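You operate a simulated robot arm through the tools that you are given. There is no shell and no other tool.

The job below is to be done with a simulated robot arm. You get a single attempt, and the scene is never put back.

JOB
Find the faulty bobbin with the checker and swap it for the one on the green peg.
Fine: step till it shows FAULT; that bobbin goes on the orange peg.

The check looks at the end state, three seconds after you hand in, the way a careful person would. Anything else that was tipped, shoved, dropped, spilled or broken makes it a failure.

ROBOT AND FRAMES
A 6-joint arm with a two-finger parallel gripper, fixed in place. Base frame: the origin is on the floor under the middle of its stand, x ahead of it, y to its left, z up. Lengths are in mm, angles in degrees, forces in N, time in s.
With the tool pointing down near the work surface it reaches from about 320 to 700 mm from the base axis. Its first joint turns from -166.0 to 166.0 degrees. Payload 4.1 kg.
The tool frame sits at the grasp point between the pads (the TCP): z along the fingers, y along the line on which they close. The tips reach 23 mm beyond it. The gripper opens to 94 mm. The fingers are 38 mm wide and 10 mm thick; the gripper's body (54 by 96 mm) begins 39 mm behind the TCP.
Orientation is that of the tool frame in the base frame, as [roll, pitch, yaw] about the fixed x, y, z axes, in that order (R = Rz(yaw) Ry(pitch) Rx(roll)). With the fingers straight down and closing along the base's y, the tool's x points along the base's -x, its y along +y and its z along -z.

CONTROLS
- The arm moves only by the tool servo_tool. Its arguments are lists of equal length, an entry for each row: "offset": the shift along the base's x, y, z in mm, a list of three; "turn": the turn, a rotation vector about the base's x, y, z in degrees, a list of three; "claw": the opening, from 0 (shut) to 1 (fully open). In form: {"offset": [[x, y, z], ...], "turn": [[wx, wy, wz], ...], "claw": [claw, ...]}. A call has 1 to 20 rows; each row shifts and turns the commanded pose from where the row before left it. Each row takes 0.2 s and may step no farther than 50 mm and 8.6 degrees from the row before; otherwise, or with a gripper value out of range, the whole call is refused. Where a pose cannot be reached the arm comes as near as it can. A force on the tool above 40 N (or 10 N above the force at the start of the call, whichever is more), or a blocked arm, ends the call early, and 0.2 s more pass. The fingers move at their own pace (about 45 mm/s each) and stop on an object; they squeeze with about 23 N. The grip force told is the motor's: it shows also when the fingers shut on nothing. Time passes only in rows, and 0.2 s behind the last, so rows that do not move let the fingers close. The reply holds the time, the measured pose of the TCP, the force on the tool along the base axes, the opening and the grip force, in the units named above and with some noise, with the torque about the TCP (base axes, N m) and any sound that the robot's microphone picked up.
- Cameras (640 x 400 px; columns grow to the right, rows downward): "scene" is fixed at [219.8, 649.6, 1614.8]; the picture's right is [-1.00, 0.03, 0.00], its down [0.03, 0.91, -0.42] and it looks along [-0.01, -0.42, -0.91] (base axes); focal length 287 px, centre (320, 200). "wrist" rides on the gripper at [87, 16, -74] in the tool frame; the picture's right is [-0.18, 0.98, 0.00], its down [-0.58, -0.11, -0.81] and it looks along [-0.79, -0.15, 0.59] (tool axes); focal length 243 px, centre (320, 200). There is no depth. A picture from a camera that has moved, and an enlarged one, comes with that camera's place and axes in the base frame and with its lens.
- get_image(camera): a new picture of that camera. No time passes.
- slide_trunk(by): slides the trunk up (or, below 0, down) by that many mm; the arm rides with it, the base frame stays. It gives what a move gives, with no picture.
- close_up(camera, box): a new picture of the part [left, top, right, bottom] of that camera's present view, enlarged. No time passes.
- finish_job(): hands the job in; it is judged then, once.

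Nothing tells you positions but the pictures and the camera data. Unless the task says otherwise, let go and move clear before handing in.

The tools are called after "Emit:" by a JSON object that holds its "method" and its "body". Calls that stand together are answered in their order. servo_tool: Moves the arm, as the interface text tells. Its arguments: {"type":"object","properties":{"offset":{"type":"array","items":{"type":"array","items":{"type":"number"}}},"turn":{"type":"array","items":{"type":"array","items":{"type":"number"}}},"claw":{"type":"array","items":{"type":"number"}}},"required":["offset","turn","claw"]} The other tools are called the same way: slide_trunk (by) moves the trunk up or down; get_image (camera) takes a picture; close_up (camera, box) takes an enlarged picture of a part of a camera's view; finish_job () hands the job in.

At the start:

```text
t: 0.0
tcp_pos: [103.8, 323.5, 1245.5]
ee_rot: [-179.9, 0.1, 179.9]
contact_force: [1.1, -0.7, 0.0]
moment: [0.03, -0.01, 0.0]
grip_width: 93.9
grasp_force: 0.0
trunk travel left (down, up): [-525.0, 65.0]
```

scene: 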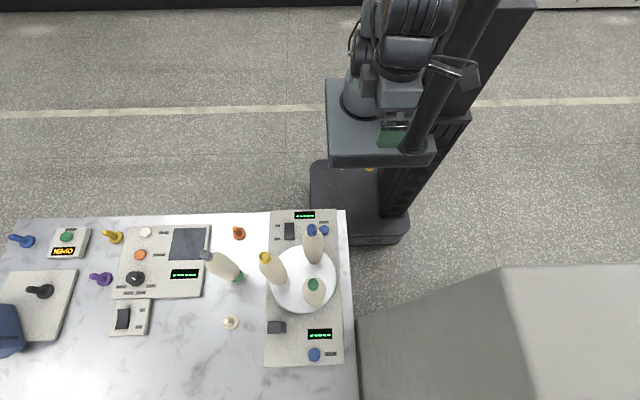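
wrist: 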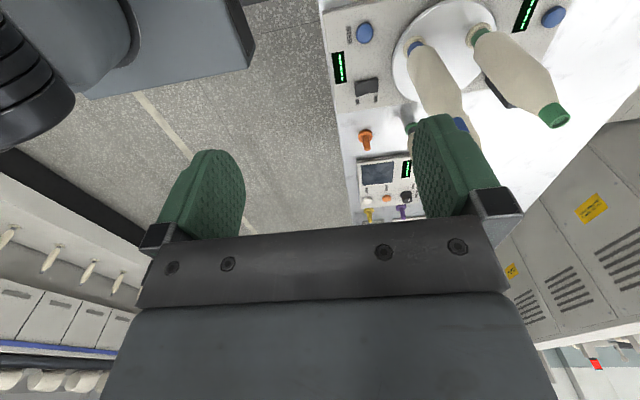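

The scene shows a bench with several control panels, a turntable holding three bobbins, one bobbin on a peg (the green-banded one), and several coloured pegs. I'll look closer before moving anything.

Emit:
{"method": "close_up", "body": {"camera": "scene", "box": [250, 200, 360, 270]}}

Emit:
{"method": "close_up", "body": {"camera": "scene", "box": [250, 260, 360, 375]}}

Emit:
{"method": "close_up", "body": {"camera": "scene", "box": [100, 215, 260, 340]}}

Emit:
{"method": "close_up", "body": {"camera": "scene", "box": [0, 215, 130, 370]}}

```text
5.71 times, centred on (305, 235) of scene
camera zoom: at [219.8, 649.6, 1614.8], right [-1.0, 0.03, 0.0], down [0.03, 0.91, -0.42], along [-0.01, -0.42, -0.91], focal length 1639 px, centre (406, 0)
```

zoom: 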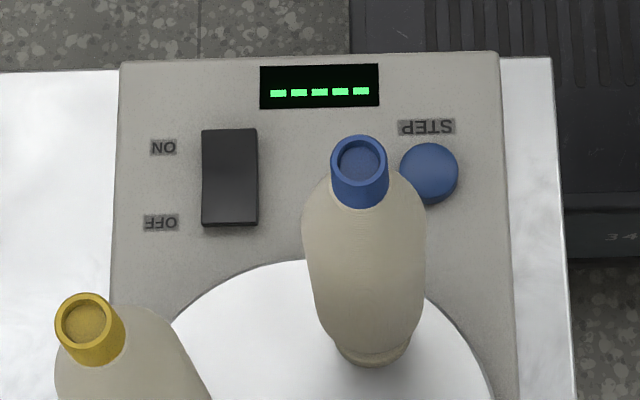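

```text
3.48 times, centred on (305, 318) of scene
camera zoom: at [219.8, 649.6, 1614.8], right [-1.0, 0.03, 0.0], down [0.03, 0.91, -0.42], along [-0.01, -0.42, -0.91], focal length 997 px, centre (372, -209)
```

zoom: 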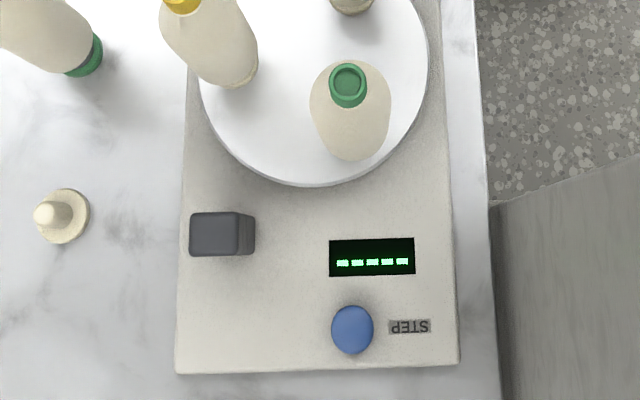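

```text
3.20 times, centred on (180, 278) of scene
camera zoom: at [219.8, 649.6, 1614.8], right [-1.0, 0.03, 0.0], down [0.03, 0.91, -0.42], along [-0.01, -0.42, -0.91], focal length 918 px, centre (768, -48)
```

zoom: 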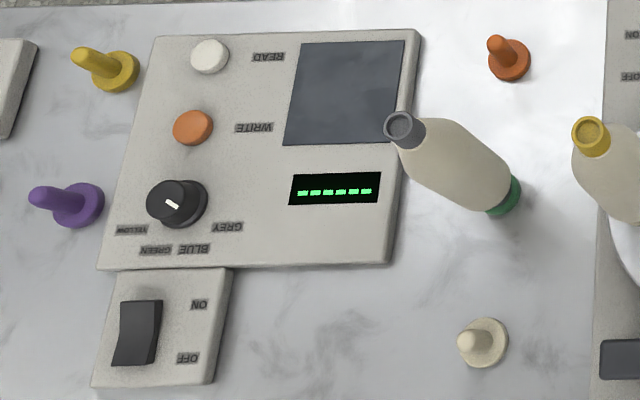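

```text
2.58 times, centred on (65, 292) of scene
camera zoom: at [219.8, 649.6, 1614.8], right [-1.0, 0.03, 0.0], down [0.03, 0.91, -0.42], along [-0.01, -0.42, -0.91], focal length 740 px, centre (978, -39)
```

zoom: 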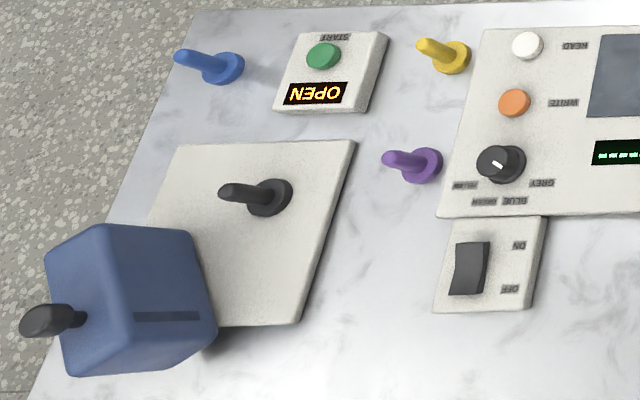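

The turntable carries the yellow, blue and green-topped bobbins, and a grey-topped one sits on the green peg. I need the wrist camera for triangulating heights, so I'll take enlarged wrist views.

Emit:
{"method": "close_up", "body": {"camera": "wrist", "box": [320, 0, 480, 100]}}

Emit:
{"method": "close_up", "body": {"camera": "wrist", "box": [440, 0, 600, 140]}}

Emit:
{"method": "close_up", "body": {"camera": "wrist", "box": [340, 100, 480, 225]}}

Emit:
{"method": "close_up", "body": {"camera": "scene", "box": [190, 210, 350, 330]}}

```text
4.00 times, centred on (400, 50) of wrist
camera zoom: at [16.5, 340.3, 1320.2], right [0.18, 0.98, 0.0], down [0.58, -0.11, 0.81], along [0.79, -0.15, -0.59], focal length 970 px, centre (0, 800)
```

zoom: 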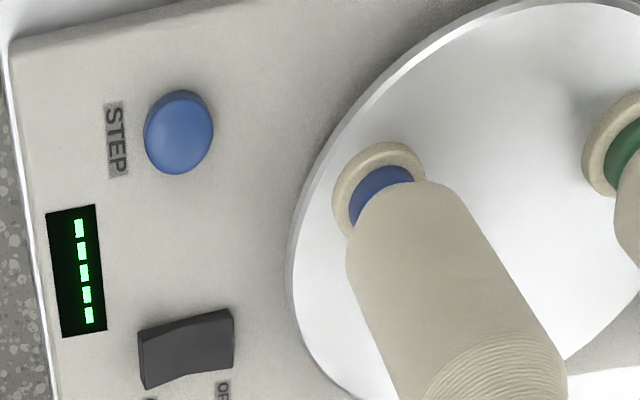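

```text
2.86 times, centred on (520, 70) of wrist
camera zoom: at [16.5, 340.3, 1320.2], right [0.18, 0.98, 0.0], down [0.58, -0.11, 0.81], along [0.79, -0.15, -0.59], focal length 693 px, centre (-251, 571)
```

zoom: 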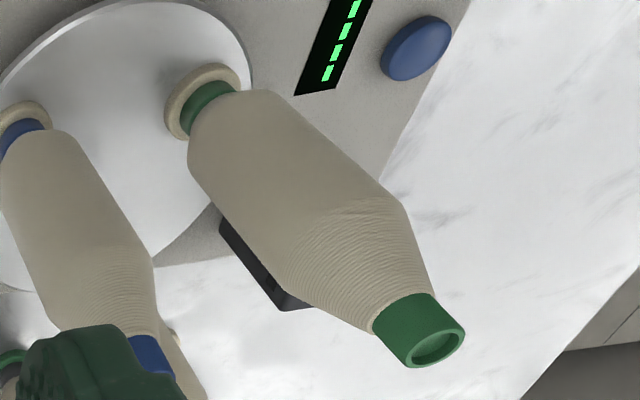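

```text
3.20 times, centred on (410, 162) of wrist
camera zoom: at [16.5, 340.3, 1320.2], right [0.18, 0.98, 0.0], down [0.58, -0.11, 0.81], along [0.79, -0.15, -0.59], focal length 776 px, centre (32, 320)
```

zoom: 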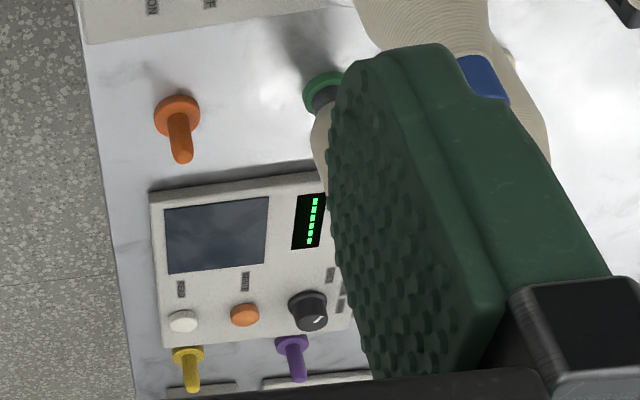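

```text
3.33 times, centred on (270, 270) of scene
camera zoom: at [219.8, 649.6, 1614.8], right [-1.0, 0.03, 0.0], down [0.03, 0.91, -0.42], along [-0.01, -0.42, -0.91], focal length 956 px, centre (487, -33)
```

zoom: 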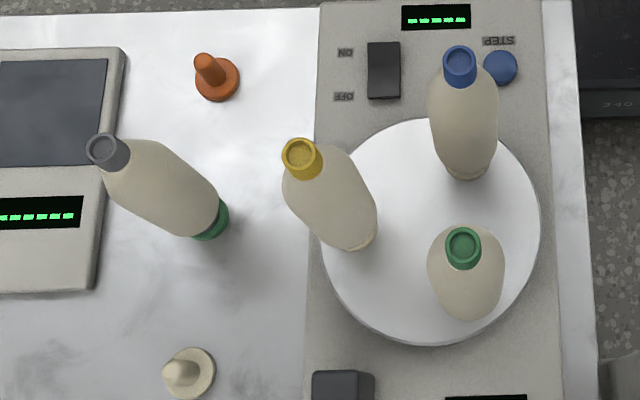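

Working estimates: turntable centre is near (261, 519), with bobbins at about (320,517), (232,466) and (232,574). Bobbin tops are at z≈1085, the near STEP button at (203,382) and the rocker at (301,378). I'll look harder at the rocker and the displays before moving.

Emit:
{"method": "close_up", "body": {"camera": "scene", "box": [268, 205, 332, 245]}}

Emit:
{"method": "close_up", "body": {"camera": "wrist", "box": [325, 40, 405, 110]}}

Emit:
{"method": "close_up", "body": {"camera": "scene", "box": [105, 295, 160, 340]}}

Emit:
{"method": "close_up", "body": {"camera": "scene", "box": [260, 310, 345, 370]}}

```text
10.00 times, centred on (300, 225) of scene
camera zoom: at [219.8, 649.6, 1614.8], right [-1.0, 0.03, 0.0], down [0.03, 0.91, -0.42], along [-0.01, -0.42, -0.91], focal length 2868 px, centre (520, -50)
```

zoom: 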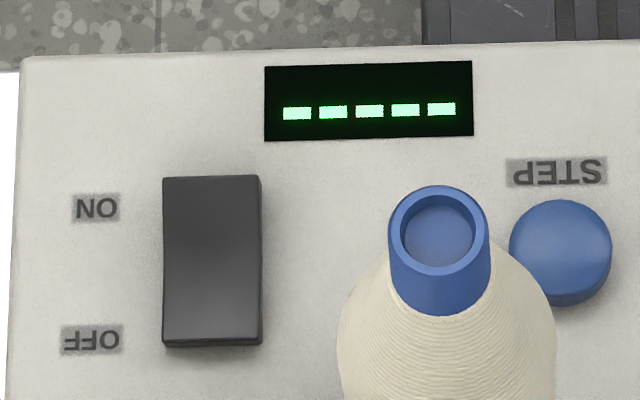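

```text
5.71 times, centred on (365, 75) of wrist
camera zoom: at [16.5, 340.3, 1320.2], right [0.18, 0.98, 0.0], down [0.58, -0.11, 0.81], along [0.79, -0.15, -0.59], focal length 1386 px, centre (63, 914)
```

zoom: 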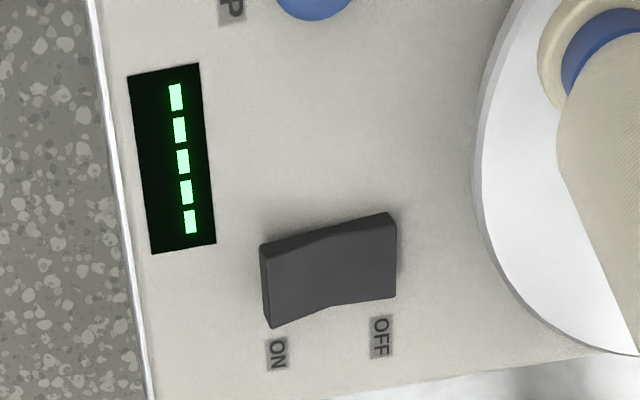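

```text
8.89 times, centred on (132, 318) of scene
camera zoom: at [219.8, 649.6, 1614.8], right [-1.0, 0.03, 0.0], down [0.03, 0.91, -0.42], along [-0.01, -0.42, -0.91], focal length 2549 px, centre (1987, -844)
```

zoom: 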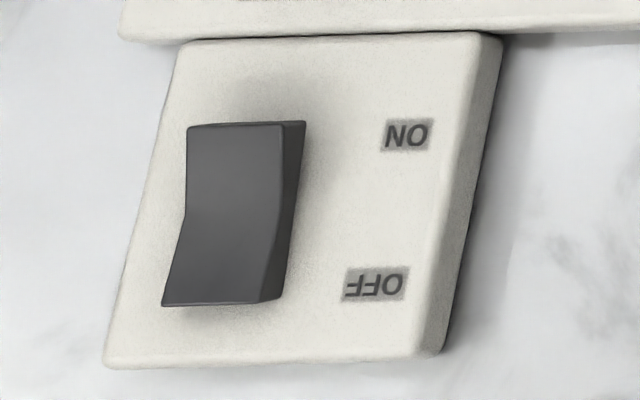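

```text
6.67 times, centred on (302, 340) of scene
camera zoom: at [219.8, 649.6, 1614.8], right [-1.0, 0.03, 0.0], down [0.03, 0.91, -0.42], along [-0.01, -0.42, -0.91], focal length 1912 px, centre (437, -733)
```

zoom: 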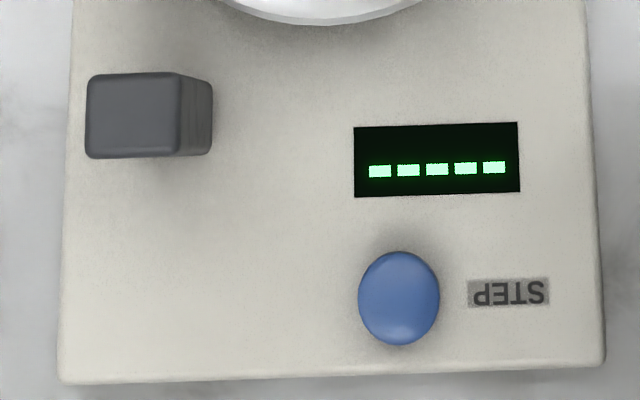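

Both rockers have the OFF end pressed, since the ON end stands proud, so the checker must be switched on first. I'll shut the fingers, move above the near panel at a safe height, and look again.

Emit:
{"method": "servo_tool", "body": {"offset": [[40, 4, 0], [40, 4, 0], [40, 4, 0], [40, 4, 0], [37, 4, 0], [0, 0, 0], [0, 0, 0]], "turn": [[0, 0, 0], [0, 0, 0], [0, 0, 0], [0, 0, 0], [0, 0, 0], [0, 0, 0], [0, 0, 0]], "claw": [0, 0, 0, 0, 0, 0, 0]}}

Emit:
{"method": "get_image", "body": {"camera": "wrist"}}

Emit:
{"method": "get_image", "body": {"camera": "scene"}}

```text
t: 1.6
tcp_pos: [299.5, 342.0, 1245.2]
ee_rot: [180.0, 0.0, -179.9]
contact_force: [0.3, 0.1, -0.6]
moment: [0.03, 0.0, 0.01]
grip_width: 0.0
grasp_force: 22.6
trunk travel left (down, up): [-525.0, 65.0]
```

```text
taken
camera wrist: at [213.9, 359.7, 1319.1], right [0.18, 0.98, 0.0], down [0.58, -0.11, 0.81], along [0.79, -0.15, -0.59], focal length 243 px, centre (320, 200)
```

wrist: 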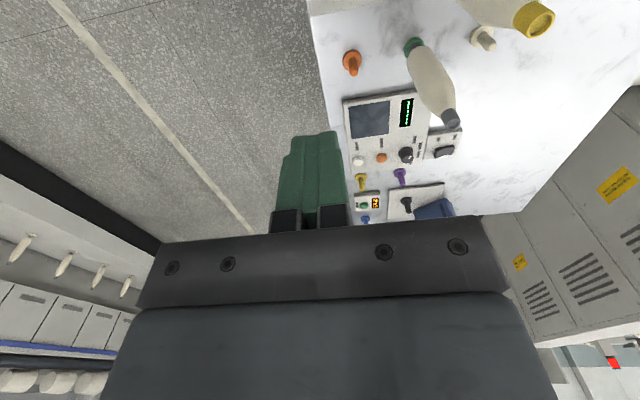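

```text
taken
```

scene: 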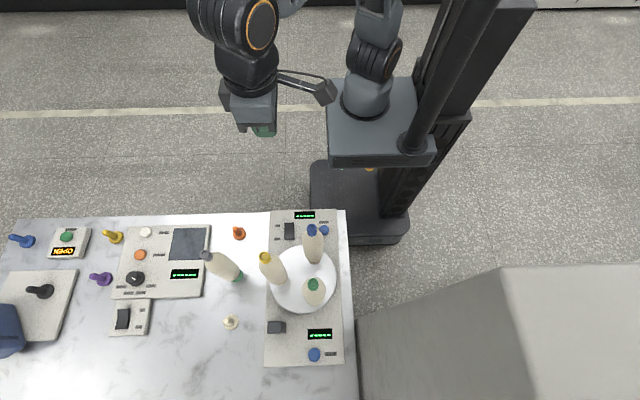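

The projection math agrees with where the gripper shows up in the scene image. I'll lower the arm over the ON end of the rocker to about 70 mm above the panel, then check alignment.

Emit:
{"method": "servo_tool", "body": {"offset": [[0, 2, -40], [0, 2, -40], [0, 2, -40], [0, 2, -40], [0, 2, -40], [0, 2, -40], [0, 2, -40], [0, 2, -40], [0, 0, 0]], "turn": [[0, 0, 0], [0, 0, 0], [0, 0, 0], [0, 0, 0], [0, 0, 0], [0, 0, 0], [0, 0, 0], [0, 0, 0], [0, 0, 0]], "claw": [0, 0, 0, 0, 0, 0, 0, 0, 0]}}

Emit:
{"method": "get_image", "body": {"camera": "wrist"}}

Emit:
{"method": "get_image", "body": {"camera": "scene"}}

```text
t: 3.6
tcp_pos: [299.2, 358.4, 923.0]
ee_rot: [180.0, 0.0, 179.9]
contact_force: [-0.6, 0.2, 0.5]
moment: [0.02, -0.01, 0.03]
grip_width: 0.2
grasp_force: 23.1
trunk travel left (down, up): [-525.0, 65.0]
```

```text
taken
camera wrist: at [212.8, 375.2, 998.1], right [0.18, 0.98, 0.0], down [0.58, -0.11, 0.81], along [0.79, -0.15, -0.59], focal length 243 px, centre (320, 200)
```

wrist: 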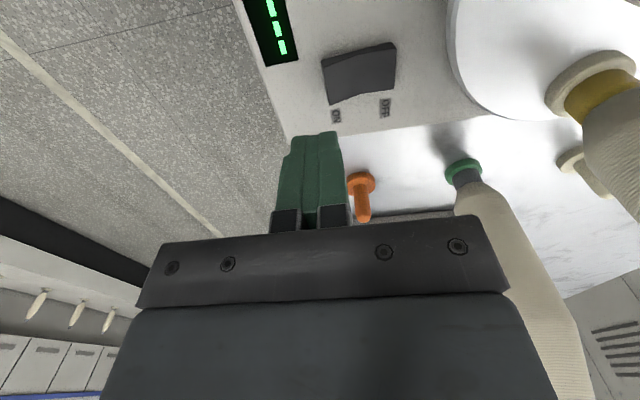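

```text
taken
```

scene: 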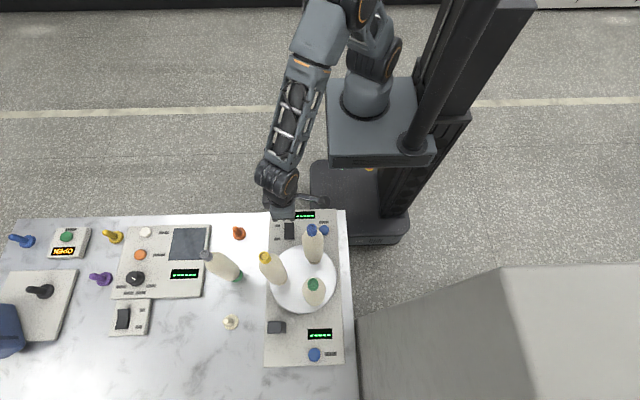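

The wrist view puts the rocker about 10 mm farther in y than the scene estimate did. I'll check that against an enlarged scene view of the gripper beside the rocker.

Emit:
{"method": "close_up", "body": {"camera": "scene", "box": [250, 195, 346, 255]}}

Emit:
{"method": "close_up", "body": {"camera": "wrist", "box": [240, 0, 420, 150]}}

```text
6.67 times, centred on (298, 225) of scene
camera zoom: at [219.8, 649.6, 1614.8], right [-1.0, 0.03, 0.0], down [0.03, 0.91, -0.42], along [-0.01, -0.42, -0.91], focal length 1912 px, centre (467, 33)
```

zoom: 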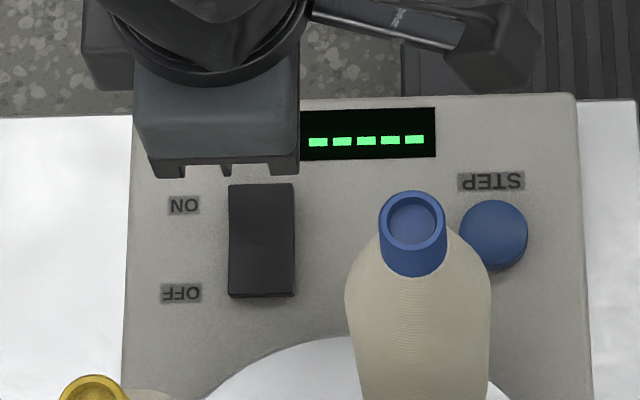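

```text
2.67 times, centred on (330, 75) of wrist
camera zoom: at [212.8, 375.2, 998.1], right [0.18, 0.98, 0.0], down [0.58, -0.11, 0.81], along [0.79, -0.15, -0.59], focal length 647 px, centre (293, 533)
```

zoom: 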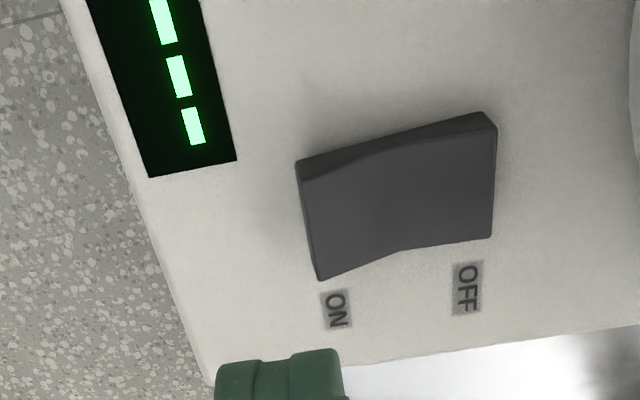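

The scene camera reads about 6 mm short in y, so I trust the wrist view: the rocker runs from y≈362 (ON end) to 411 with its centre at (298,387). I'll shift over the ON half and lower in small steps until it makes contact.

Emit:
{"method": "servo_tool", "body": {"offset": [[-1, 6, 0], [0, 6, 0], [0, 0, -15], [0, 0, -15], [0, 0, -5], [0, 0, -5], [0, 0, -4], [0, 0, -4], [0, 0, -3], [0, 0, -3]], "turn": [[0, 0, 0], [0, 0, 0], [0, 0, 0], [0, 0, 0], [0, 0, 0], [0, 0, 0], [0, 0, 0], [0, 0, 0], [0, 0, 0], [0, 0, 0]], "claw": [0, 0, 0, 0, 0, 0, 0, 0, 0, 0]}}

Emit:
{"method": "close_up", "body": {"camera": "wrist", "box": [240, 0, 420, 150]}}

```text
t: 5.8
tcp_pos: [298.7, 371.2, 871.6]
ee_rot: [180.0, 0.1, 179.9]
contact_force: [0.9, 0.2, 0.0]
moment: [-0.03, 0.0, 0.04]
grip_width: 0.1
grasp_force: 22.8
trunk travel left (down, up): [-525.0, 65.0]
```

```text
2.67 times, centred on (330, 75) of wrist
camera zoom: at [211.9, 388.2, 946.4], right [0.18, 0.98, 0.0], down [0.58, -0.11, 0.81], along [0.79, -0.15, -0.59], focal length 647 px, centre (293, 533)
```

zoom: 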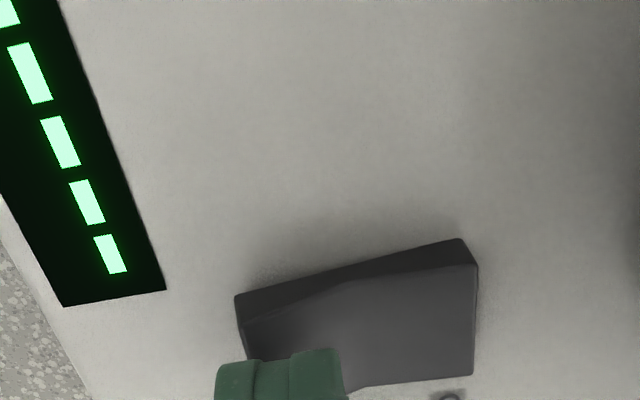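

The fingertips line up over the ON half of the rocker. I'll keep lowering in small steps until it flips or the force rises.

Emit:
{"method": "servo_tool", "body": {"offset": [[0, 0, -3], [0, 0, -3], [0, 0, -3], [0, 0, -3], [0, 0, -2], [0, 0, -2]], "turn": [[0, 0, 0], [0, 0, 0], [0, 0, 0], [0, 0, 0], [0, 0, 0], [0, 0, 0]], "claw": [0, 0, 0, 0, 0, 0]}}

Emit:
{"method": "close_up", "body": {"camera": "wrist", "box": [240, 0, 420, 150]}}

```text
t: 7.2
tcp_pos: [298.4, 369.4, 858.4]
ee_rot: [179.7, 0.2, 179.9]
contact_force: [1.1, -4.9, 24.3]
moment: [0.14, 0.29, 0.02]
grip_width: 0.0
grasp_force: 23.3
trunk travel left (down, up): [-525.0, 65.0]
```

```text
2.67 times, centred on (330, 75) of wrist
camera zoom: at [212.6, 387.0, 932.4], right [0.19, 0.98, 0.01], down [0.58, -0.11, 0.81], along [0.79, -0.15, -0.59], focal length 647 px, centre (293, 533)
```

zoom: 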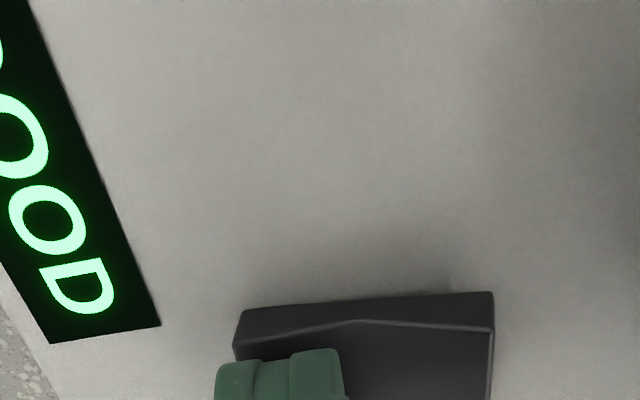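

The rocker is ON and the display now reads "GOOD". I'll raise the tool and see what each display says.

Emit:
{"method": "servo_tool", "body": {"offset": [[0, 1, 10], [0, 0, 30], [0, 0, 40], [0, -20, 40]], "turn": [[0, 0, 0], [0, 0, 0], [0, 0, 0], [0, 0, 0]], "claw": [0, 0, 0, 0]}}

Emit:
{"method": "close_up", "body": {"camera": "scene", "box": [250, 195, 360, 270]}}

Emit:
{"method": "close_up", "body": {"camera": "scene", "box": [250, 240, 360, 375]}}

```text
t: 8.2
tcp_pos: [298.4, 351.4, 977.3]
ee_rot: [180.0, 0.0, 179.9]
contact_force: [-0.3, 0.5, 0.8]
moment: [-0.01, -0.01, 0.0]
grip_width: 0.0
grasp_force: 23.5
trunk travel left (down, up): [-525.0, 65.0]
```

```text
5.33 times, centred on (305, 232) of scene
camera zoom: at [219.8, 649.6, 1614.8], right [-1.0, 0.03, 0.0], down [0.03, 0.91, -0.42], along [-0.01, -0.42, -0.91], focal length 1529 px, centre (400, 27)
```

zoom: 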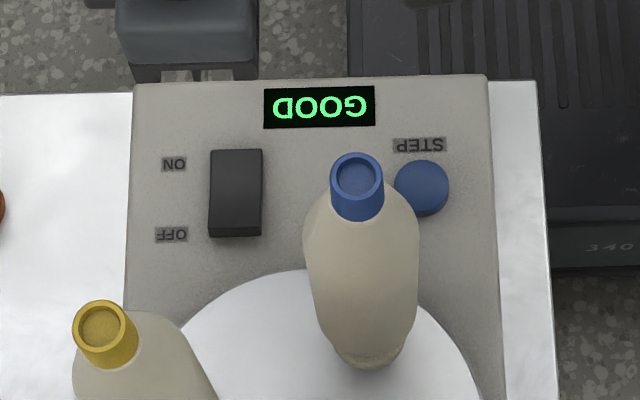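

```text
2.96 times, centred on (305, 308) of scene
camera zoom: at [219.8, 649.6, 1614.8], right [-1.0, 0.03, 0.0], down [0.03, 0.91, -0.42], along [-0.01, -0.42, -0.91], focal length 850 px, centre (364, -118)
```

zoom: 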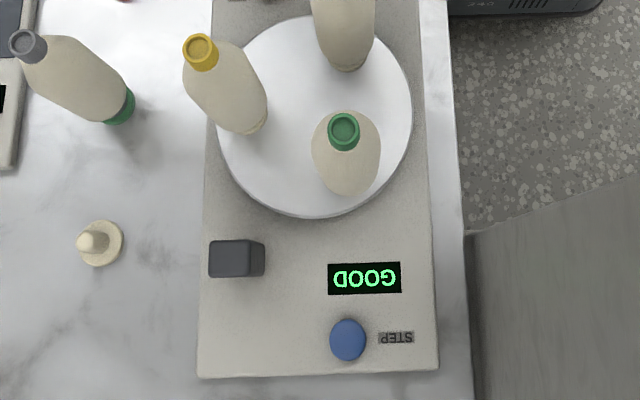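

Both displays read GOOD, so this is one machine with two panels, and I'll use the near STEP button at roughly (198,387). I'll turn the gripper 90° so its narrow side faces the blue bobbin, then move over the button.

Emit:
{"method": "servo_tool", "body": {"offset": [[-9, 0, 0], [-9, 0, 0], [-9, 0, 0], [-9, 0, 0], [-9, 0, 0], [-9, 0, 0], [-9, 0, 0], [-9, 0, 0], [-9, 0, 0], [-9, 0, 0], [-10, 0, 0], [0, 16, -10], [0, 16, -20], [0, 0, -30], [0, 0, -20], [0, 0, 0]], "turn": [[0, 0, 8.2], [0, 0, 8.2], [0, 0, 8.2], [0, 0, 8.2], [0, 0, 8.2], [0, 0, 8.2], [0, 0, 8.2], [0, 0, 8.2], [0, 0, 8.2], [0, 0, 8.2], [0, 0, 8], [0, 0, 0], [0, 0, 0], [0, 0, 0], [0, 0, 0], [0, 0, 0]], "claw": [0, 0, 0, 0, 0, 0, 0, 0, 0, 0, 0, 0, 0, 0, 0, 0]}}

Emit:
{"method": "get_image", "body": {"camera": "wrist"}}

Emit:
{"method": "close_up", "body": {"camera": "scene", "box": [250, 195, 346, 255]}}

```text
t: 11.6
tcp_pos: [199.7, 383.3, 895.6]
ee_rot: [-180.0, 0.0, -90.0]
contact_force: [0.4, 0.2, 0.2]
moment: [0.04, 0.0, 0.0]
grip_width: 0.1
grasp_force: 23.2
trunk travel left (down, up): [-525.0, 65.0]
```

```text
taken
camera wrist: at [183.4, 298.9, 970.0], right [-0.98, 0.18, 0.0], down [0.11, 0.58, 0.81], along [0.15, 0.79, -0.59], focal length 243 px, centre (320, 200)
```

wrist: 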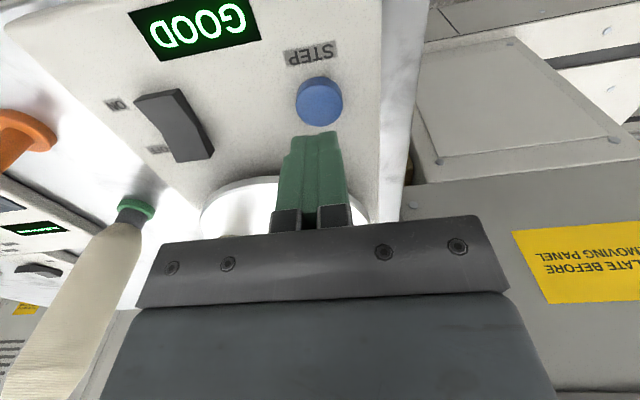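

```text
6.67 times, centred on (298, 225) of scene
camera zoom: at [219.8, 649.6, 1614.8], right [-1.0, 0.03, 0.0], down [0.03, 0.91, -0.42], along [-0.01, -0.42, -0.91], focal length 1912 px, centre (467, 33)
```

zoom: 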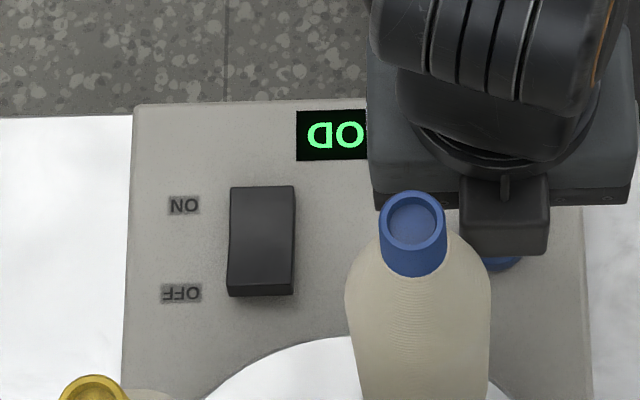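

The STEP button computes to about (199,383) from the wrist view, directly under the tool. I'll lower onto it carefully.

Emit:
{"method": "servo_tool", "body": {"offset": [[0, 0, -12], [0, 0, -12], [0, 0, -4], [0, 0, -3], [0, 0, -3], [0, 0, -2], [0, 0, -2], [0, 0, -2]], "turn": [[0, 0, 0], [0, 0, 0], [0, 0, 0], [0, 0, 0], [0, 0, 0], [0, 0, 0], [0, 0, 0], [0, 0, 0]], "claw": [0, 0, 0, 0, 0, 0, 0, 0]}}

Emit:
{"method": "get_image", "body": {"camera": "wrist"}}

```text
t: 13.4
tcp_pos: [199.0, 384.2, 855.7]
ee_rot: [179.9, 0.0, -90.1]
contact_force: [0.5, -0.2, 2.3]
moment: [0.0, 0.0, -0.02]
grip_width: 0.0
grasp_force: 22.8
trunk travel left (down, up): [-525.0, 65.0]
heard: click
```

```text
taken
camera wrist: at [183.0, 298.4, 929.7], right [-0.98, 0.18, 0.0], down [0.11, 0.58, 0.81], along [0.15, 0.79, -0.59], focal length 243 px, centre (320, 200)
```

wrist: 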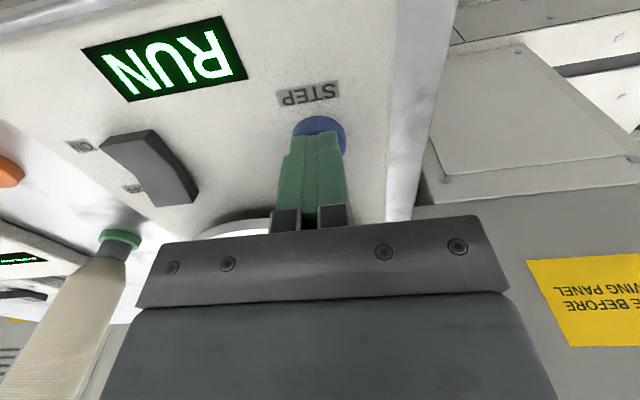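

It clicked and the display shows RUN. I'll lift off the button and watch the turntable.

Emit:
{"method": "servo_tool", "body": {"offset": [[0, 0, 10]], "turn": [[0, 0, 0]], "claw": [0]}}

Emit:
{"method": "get_image", "body": {"camera": "scene"}}

Emit:
{"method": "close_up", "body": {"camera": "scene", "box": [250, 200, 360, 375]}}

```text
t: 13.8
tcp_pos: [198.7, 384.9, 865.4]
ee_rot: [-179.9, 0.0, -90.2]
contact_force: [0.0, -0.9, 0.4]
moment: [0.01, 0.0, -0.02]
grip_width: 0.0
grasp_force: 23.0
trunk travel left (down, up): [-525.0, 65.0]
```

```text
taken
```

scene: 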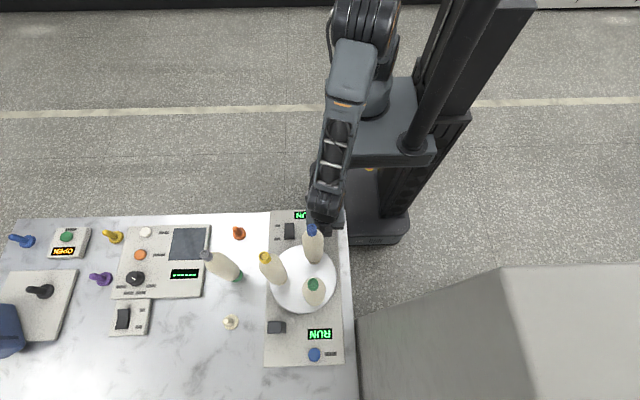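

```text
2.29 times, centred on (305, 288) of scene
camera zoom: at [219.8, 649.6, 1614.8], right [-1.0, 0.03, 0.0], down [0.03, 0.91, -0.42], along [-0.01, -0.42, -0.91], focal length 655 px, centre (354, 0)
```

zoom: 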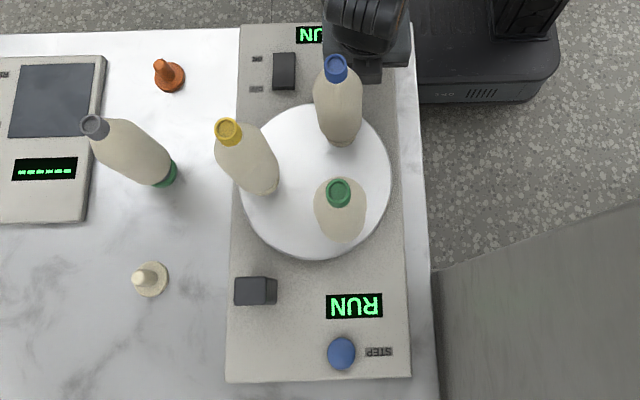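

The display says RUN and the table hasn't visibly moved yet. I'll raise the tool clear on the robot side and wait a moment.

Emit:
{"method": "servo_tool", "body": {"offset": [[0, -5, 10], [0, -5, 10], [0, -5, 0]], "turn": [[0, 0, 0], [0, 0, 0], [0, 0, 0]], "claw": [0, 0, 0]}}

Emit:
{"method": "close_up", "body": {"camera": "scene", "box": [250, 200, 360, 375]}}

```text
t: 14.6
tcp_pos: [198.6, 368.0, 885.0]
ee_rot: [-180.0, -0.1, -89.9]
contact_force: [0.2, 0.0, -0.1]
moment: [0.04, -0.02, 0.0]
grip_width: 0.1
grasp_force: 22.4
trunk travel left (down, up): [-525.0, 65.0]
```

```text
2.29 times, centred on (305, 288) of scene
camera zoom: at [219.8, 649.6, 1614.8], right [-1.0, 0.03, 0.0], down [0.03, 0.91, -0.42], along [-0.01, -0.42, -0.91], focal length 655 px, centre (354, 0)
```

zoom: 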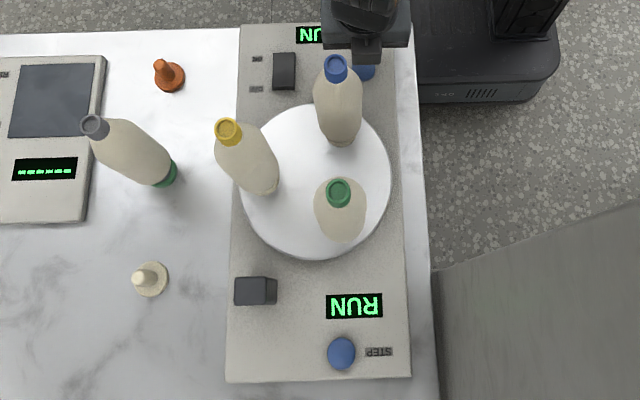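

Still RUN with no change in the table. I'll wait longer.

Emit:
{"method": "servo_tool", "body": {"offset": [[0, 0, 0], [0, 0, 0], [0, 0, 0], [0, 0, 0], [0, 0, 0]], "turn": [[0, 0, 0], [0, 0, 0], [0, 0, 0], [0, 0, 0], [0, 0, 0]], "claw": [0, 0, 0, 0, 0]}}

Emit:
{"method": "close_up", "body": {"camera": "scene", "box": [250, 200, 360, 375]}}

```text
t: 15.8
tcp_pos: [198.8, 368.5, 885.7]
ee_rot: [-179.9, 0.0, -90.0]
contact_force: [0.0, 0.1, -0.4]
moment: [0.01, 0.02, 0.0]
grip_width: 0.0
grasp_force: 22.7
trunk travel left (down, up): [-525.0, 65.0]
```

```text
2.29 times, centred on (305, 288) of scene
camera zoom: at [219.8, 649.6, 1614.8], right [-1.0, 0.03, 0.0], down [0.03, 0.91, -0.42], along [-0.01, -0.42, -0.91], focal length 655 px, centre (354, 0)
```

zoom: 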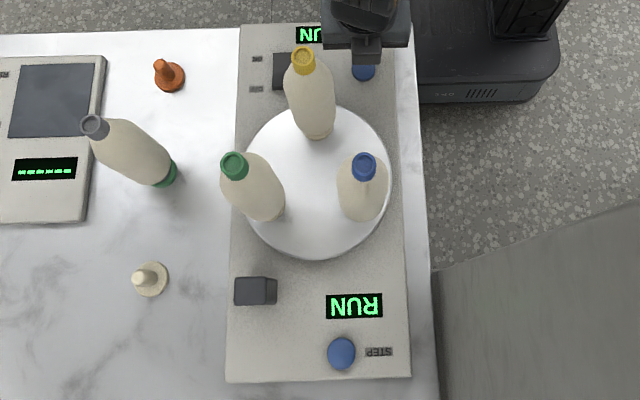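

The table is turning clockwise as seen from above. I'll wait for it to stop.

Emit:
{"method": "servo_tool", "body": {"offset": [[0, 0, 0], [0, 0, 0], [0, 0, 0], [0, 0, 0]], "turn": [[0, 0, 0], [0, 0, 0], [0, 0, 0], [0, 0, 0]], "claw": [0, 0, 0, 0]}}

Emit:
{"method": "close_up", "body": {"camera": "scene", "box": [250, 200, 360, 375]}}

```text
t: 16.8
tcp_pos: [198.5, 369.8, 885.6]
ee_rot: [-180.0, 0.0, -90.1]
contact_force: [0.8, 0.4, 0.4]
moment: [0.02, 0.01, -0.01]
grip_width: 0.1
grasp_force: 23.4
trunk travel left (down, up): [-525.0, 65.0]
```

```text
2.29 times, centred on (305, 288) of scene
camera zoom: at [219.8, 649.6, 1614.8], right [-1.0, 0.03, 0.0], down [0.03, 0.91, -0.42], along [-0.01, -0.42, -0.91], focal length 655 px, centre (354, 0)
```

zoom: 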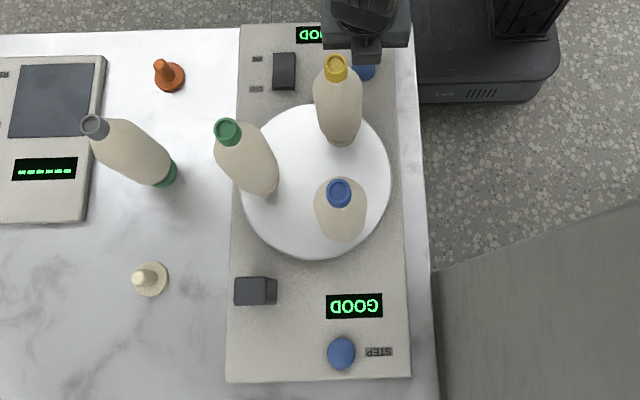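

That completes a 120° step: now green is at the +x position, yellow at the near position and blue at the far position, and the display says GOOD again. I'll press STEP once more.

Emit:
{"method": "servo_tool", "body": {"offset": [[0, 8, 0], [0, 7, -10], [0, 0, -12], [0, 0, -4], [0, 0, -3], [0, 0, -2], [0, 0, 10], [0, -7, 10], [0, -8, 10]], "turn": [[0, 0, 0], [0, 0, 0], [0, 0, 0], [0, 0, 0], [0, 0, 0], [0, 0, 0], [0, 0, 0], [0, 0, 0], [0, 0, 0]], "claw": [0, 0, 0, 0, 0, 0, 0, 0, 0]}}

Emit:
{"method": "close_up", "body": {"camera": "scene", "box": [250, 200, 360, 375]}}

```text
t: 18.8
tcp_pos: [199.5, 369.9, 884.0]
ee_rot: [-180.0, 0.0, -90.1]
contact_force: [-0.7, -0.2, -0.1]
moment: [0.01, -0.04, -0.01]
grip_width: 0.0
grasp_force: 23.2
trunk travel left (down, up): [-525.0, 65.0]
heard: click
```

```text
2.29 times, centred on (305, 288) of scene
camera zoom: at [219.8, 649.6, 1614.8], right [-1.0, 0.03, 0.0], down [0.03, 0.91, -0.42], along [-0.01, -0.42, -0.91], focal length 655 px, centre (354, 0)
```

zoom: 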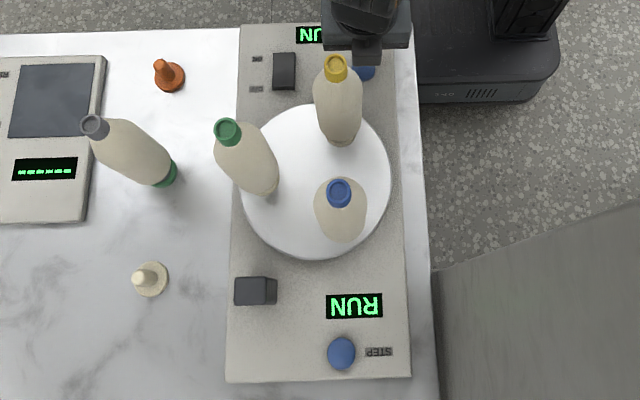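

The step registered (RUN). I'll wait for the rotation to finish.

Emit:
{"method": "servo_tool", "body": {"offset": [[0, 0, 0], [0, 0, 0], [0, 0, 0], [0, 0, 0], [0, 0, 0], [0, 0, 0], [0, 0, 0], [0, 0, 0], [0, 0, 0], [0, 0, 0], [0, 0, 0], [0, 0, 0], [0, 0, 0], [0, 0, 0]], "turn": [[0, 0, 0], [0, 0, 0], [0, 0, 0], [0, 0, 0], [0, 0, 0], [0, 0, 0], [0, 0, 0], [0, 0, 0], [0, 0, 0], [0, 0, 0], [0, 0, 0], [0, 0, 0], [0, 0, 0], [0, 0, 0]], "claw": [0, 0, 0, 0, 0, 0, 0, 0, 0, 0, 0, 0, 0, 0]}}

Emit:
{"method": "close_up", "body": {"camera": "scene", "box": [250, 200, 360, 375]}}

Emit:
{"method": "get_image", "body": {"camera": "wrist"}}

```text
t: 21.8
tcp_pos: [199.6, 368.8, 883.5]
ee_rot: [-180.0, 0.0, -89.9]
contact_force: [-0.3, -1.0, 0.3]
moment: [0.0, -0.01, 0.02]
grip_width: 0.2
grasp_force: 22.8
trunk travel left (down, up): [-525.0, 65.0]
```

```text
2.29 times, centred on (305, 288) of scene
camera zoom: at [219.8, 649.6, 1614.8], right [-1.0, 0.03, 0.0], down [0.03, 0.91, -0.42], along [-0.01, -0.42, -0.91], focal length 655 px, centre (354, 0)
```

zoom: 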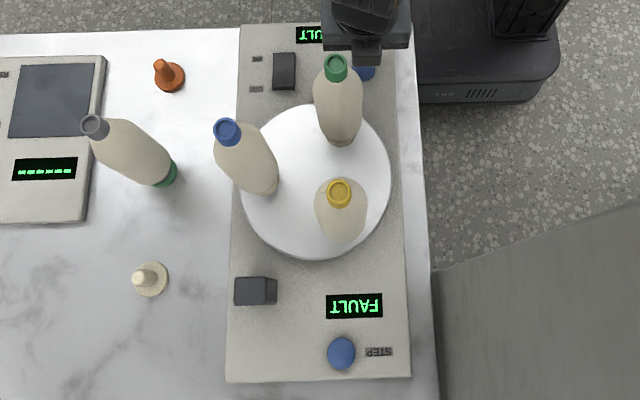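

```text
taken
camera wrist: at [183.0, 283.8, 959.2], right [-0.98, 0.18, 0.0], down [0.11, 0.58, 0.81], along [0.15, 0.79, -0.59], focal length 243 px, centre (320, 200)
```

wrist: 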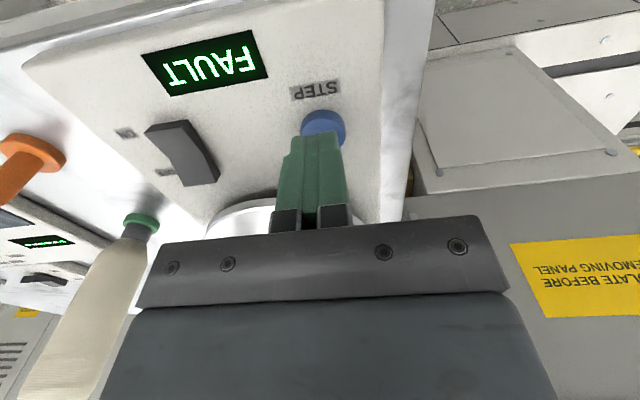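

The display now reads FAULT with blue at the +x position, green at the near position and yellow at the far position. Which position is the reading station isn't clear yet, and the dark post near the far panel may mark it. I'll rise to a safe height and view it with the wrist camera.

Emit:
{"method": "servo_tool", "body": {"offset": [[0, -5, 40], [0, 0, 40], [0, 0, 40], [0, 0, 40], [0, 0, 40], [0, 0, 40], [0, 0, 40], [0, 0, 40], [0, 0, 40]], "turn": [[0, 0, 0], [0, 0, 0], [0, 0, 0], [0, 0, 0], [0, 0, 0], [0, 0, 0], [0, 0, 0], [0, 0, 0], [0, 0, 0]], "claw": [0, 0, 0, 0, 0, 0, 0, 0, 0]}}

Emit:
{"method": "get_image", "body": {"camera": "wrist"}}

Emit:
{"method": "close_up", "body": {"camera": "scene", "box": [262, 230, 352, 345]}}

```text
t: 23.8
tcp_pos: [197.3, 364.6, 1244.9]
ee_rot: [-180.0, 0.0, -90.0]
contact_force: [0.6, -0.2, 0.4]
moment: [0.02, -0.02, -0.02]
grip_width: 0.2
grasp_force: 23.0
trunk travel left (down, up): [-525.0, 65.0]
```

```text
taken
camera wrist: at [181.3, 279.3, 1319.3], right [-0.98, 0.18, 0.0], down [0.11, 0.58, 0.81], along [0.15, 0.79, -0.59], focal length 243 px, centre (320, 200)
```

wrist: 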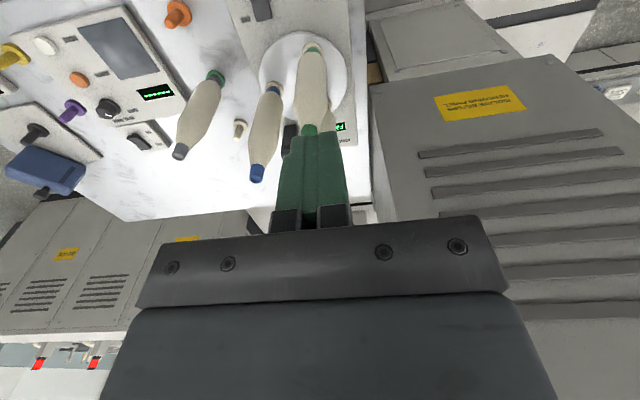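

```text
3.48 times, centred on (307, 288) of scene
camera zoom: at [219.8, 649.6, 1614.8], right [-1.0, 0.03, 0.0], down [0.03, 0.91, -0.42], along [-0.01, -0.42, -0.91], focal length 997 px, centre (365, -104)
```

zoom: 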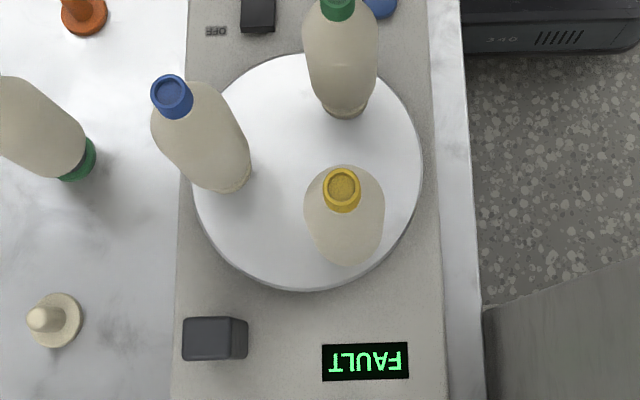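

I can't see the post well from here, so I'll enlarge it in the scene view and in the wrist view.

Emit:
{"method": "close_up", "body": {"camera": "scene", "box": [262, 310, 296, 340]}}

Emit:
{"method": "close_up", "body": {"camera": "wrist", "box": [220, 20, 360, 150]}}

```text
13.33 times, centred on (279, 325) of scene
camera zoom: at [219.8, 649.6, 1614.8], right [-1.0, 0.03, 0.0], down [0.03, 0.91, -0.42], along [-0.01, -0.42, -0.91], focal length 3823 px, centre (867, -1467)
```

zoom: 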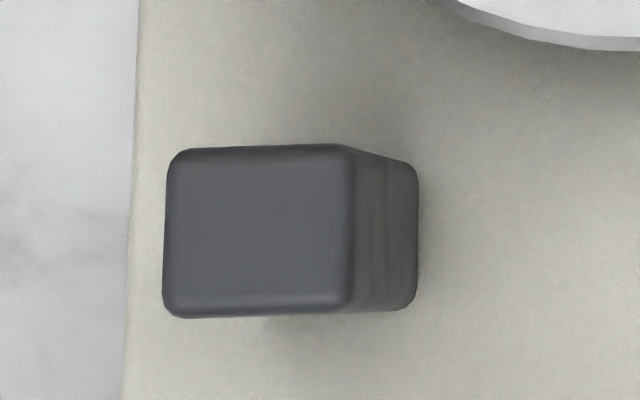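

```text
3.08 times, centred on (290, 85) of wrist
camera zoom: at [181.3, 279.3, 1319.3], right [-0.98, 0.18, 0.0], down [0.11, 0.58, 0.81], along [0.15, 0.79, -0.59], focal length 746 px, centre (412, 554)
```

zoom: 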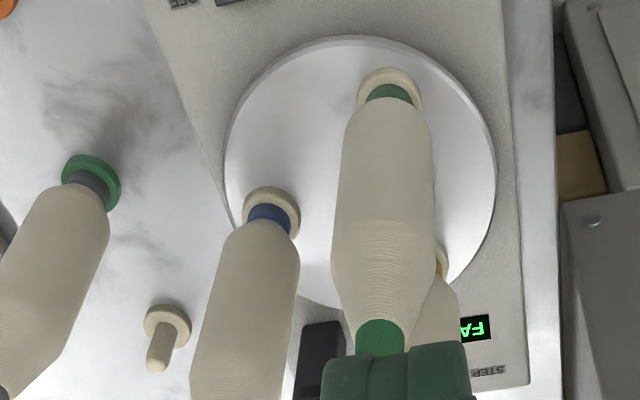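

The wrist view is blocked by the bobbins. I'll go round at this safe height, with tips well above the bobbin tops, and look toward +x from the −x side of the turntable.

Emit:
{"method": "servo_tool", "body": {"offset": [[-2, 18, 0], [-2, 18, 0], [-2, 18, 0], [-2, 18, 0], [-2, 18, 0], [-2, 18, 0], [-2, 18, 0], [-2, 18, 0], [-1, 18, 0], [0, 18, 0], [0, 15, 0]], "turn": [[0, 0, -8.2], [0, 0, -8.2], [0, 0, -8.2], [0, 0, -8.2], [0, 0, -8.2], [0, 0, -8.2], [0, 0, -8.2], [0, 0, -8.2], [0, 0, -8.2], [0, 0, -8.2], [0, 0, -8]], "claw": [0, 0, 0, 0, 0, 0, 0, 0, 0, 0, 0]}}

Emit:
{"method": "get_image", "body": {"camera": "wrist"}}

Emit:
{"method": "close_up", "body": {"camera": "wrist", "box": [300, 0, 480, 130]}}

```text
t: 26.2
tcp_pos: [182.8, 564.1, 1220.8]
ee_rot: [-179.8, 0.0, 179.8]
contact_force: [-0.8, -0.3, -0.8]
moment: [0.0, -0.03, -0.01]
grip_width: 0.2
grasp_force: 23.4
out of reach, approached as far as the arm can: row 11
trunk travel left (down, up): [-525.0, 65.0]
```

```text
taken
camera wrist: at [97.3, 581.7, 1296.1], right [0.19, 0.98, 0.0], down [0.58, -0.11, 0.81], along [0.79, -0.15, -0.59], focal length 243 px, centre (320, 200)
```

wrist: 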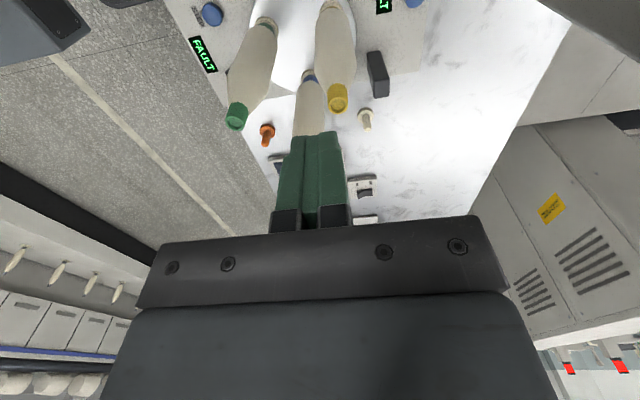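

```text
3.08 times, centred on (390, 65) of wrist
camera zoom: at [97.3, 581.7, 1296.1], right [0.19, 0.98, 0.0], down [0.58, -0.11, 0.81], along [0.79, -0.15, -0.59], focal length 746 px, centre (105, 615)
```

zoom: 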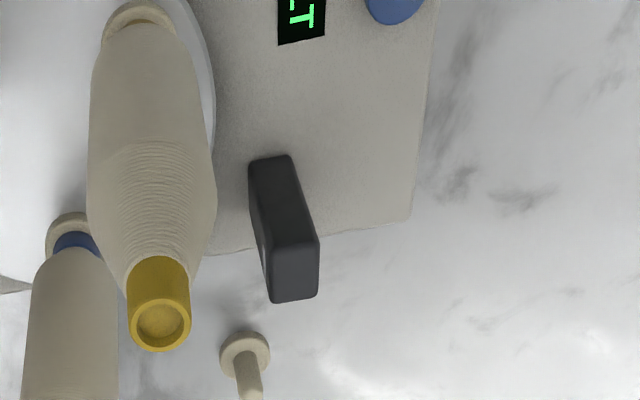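

The post has something pale on its −y face. I'll zoom in on it.

Emit:
{"method": "close_up", "body": {"camera": "wrist", "box": [360, 40, 420, 110]}}

Emit:
{"method": "close_up", "body": {"camera": "wrist", "box": [180, 0, 400, 140]}}

```text
5.71 times, centred on (390, 75) of wrist
camera zoom: at [97.3, 581.7, 1296.1], right [0.19, 0.98, 0.0], down [0.58, -0.11, 0.81], along [0.79, -0.15, -0.59], focal length 1386 px, centre (-80, 914)
```

zoom: 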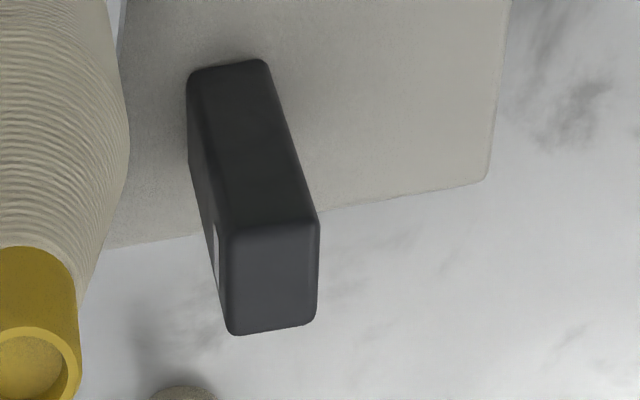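

```text
2.86 times, centred on (290, 70) of wrist
camera zoom: at [97.3, 581.7, 1296.1], right [0.19, 0.98, 0.0], down [0.58, -0.11, 0.81], along [0.79, -0.15, -0.59], focal length 693 px, centre (406, 571)
```

zoom: 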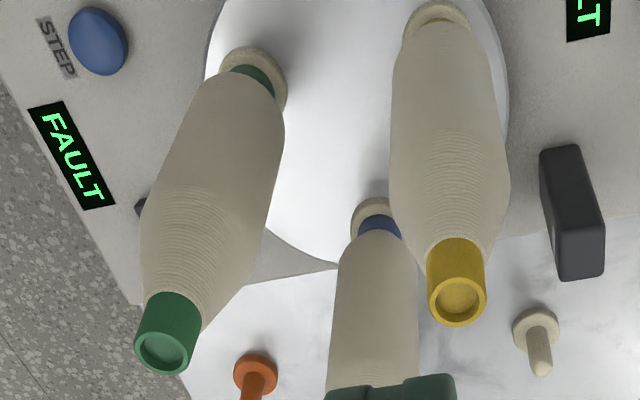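

The post has a sensor window on its −y face. It looks along −y at x≈316, straight at the +x slot, so blue is the faulty one, and I'll confirm when I lift it. Reach was limited up here, so I'll raise the trunk before handling bobbins.

Emit:
{"method": "slide_trunk", "body": {"by": 60}}

Emit:
{"method": "servo_tool", "body": {"offset": [[0, 0, 0]], "turn": [[0, 0, 0]], "claw": [0]}}

```text
t: 27.2
tcp_pos: [183.8, 562.9, 1282.4]
ee_rot: [179.9, 0.0, 179.9]
contact_force: [0.1, -0.1, 0.2]
moment: [0.02, -0.02, -0.02]
grip_width: 0.1
grasp_force: 23.3
trunk travel left (down, up): [-585.0, 5.0]
```

```text
t: 27.6
tcp_pos: [183.4, 563.0, 1281.1]
ee_rot: [179.9, 0.1, 179.9]
contact_force: [0.2, -0.3, -0.6]
moment: [-0.02, 0.02, -0.01]
grip_width: 0.0
grasp_force: 22.5
trunk travel left (down, up): [-585.0, 5.0]
```

The trunk is up 60 mm. Next I'll measure the orange peg accurately by viewing it from close range with the wrist camera.

Emit:
{"method": "servo_tool", "body": {"offset": [[26, -32, 0], [26, -32, 0], [26, -32, 0], [26, -32, 0], [26, -32, 0], [27, -33, 0], [0, 0, -45], [0, 0, -45], [0, 0, -45], [0, 0, -45], [0, 0, -45], [0, 0, -45], [0, 0, 0]], "turn": [[0, 0, 0], [0, 0, 0], [0, 0, 0], [0, 0, 0], [0, 0, 0], [0, 0, 0], [0, 0, 0], [0, 0, 0], [0, 0, 0], [0, 0, 0], [0, 0, 0], [0, 0, 0], [0, 0, 0]], "claw": [0, 0, 0, 0, 0, 0, 0, 0, 0, 0, 0, 0, 0]}}

Emit:
{"method": "get_image", "body": {"camera": "wrist"}}

Emit:
{"method": "close_up", "body": {"camera": "wrist", "box": [270, 40, 400, 130]}}

```text
t: 30.4
tcp_pos: [341.1, 367.9, 1011.8]
ee_rot: [-180.0, -0.1, -179.9]
contact_force: [0.2, -0.7, 0.1]
moment: [-0.02, -0.04, 0.02]
grip_width: 0.5
grasp_force: 23.5
trunk travel left (down, up): [-585.0, 5.0]
```

```text
taken
camera wrist: at [253.7, 386.4, 1086.0], right [0.18, 0.98, 0.0], down [0.58, -0.11, 0.81], along [0.79, -0.15, -0.59], focal length 243 px, centre (320, 200)
```

wrist: 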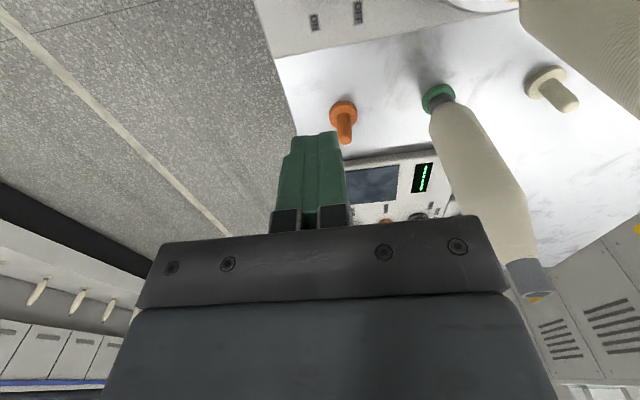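

```text
4.44 times, centred on (335, 85) of wrist
camera zoom: at [253.7, 386.4, 1086.0], right [0.18, 0.98, 0.0], down [0.58, -0.11, 0.81], along [0.79, -0.15, -0.59], focal length 1078 px, centre (253, 711)
```

zoom: 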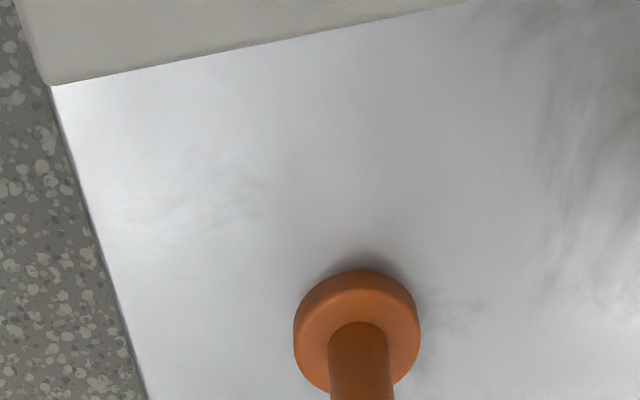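

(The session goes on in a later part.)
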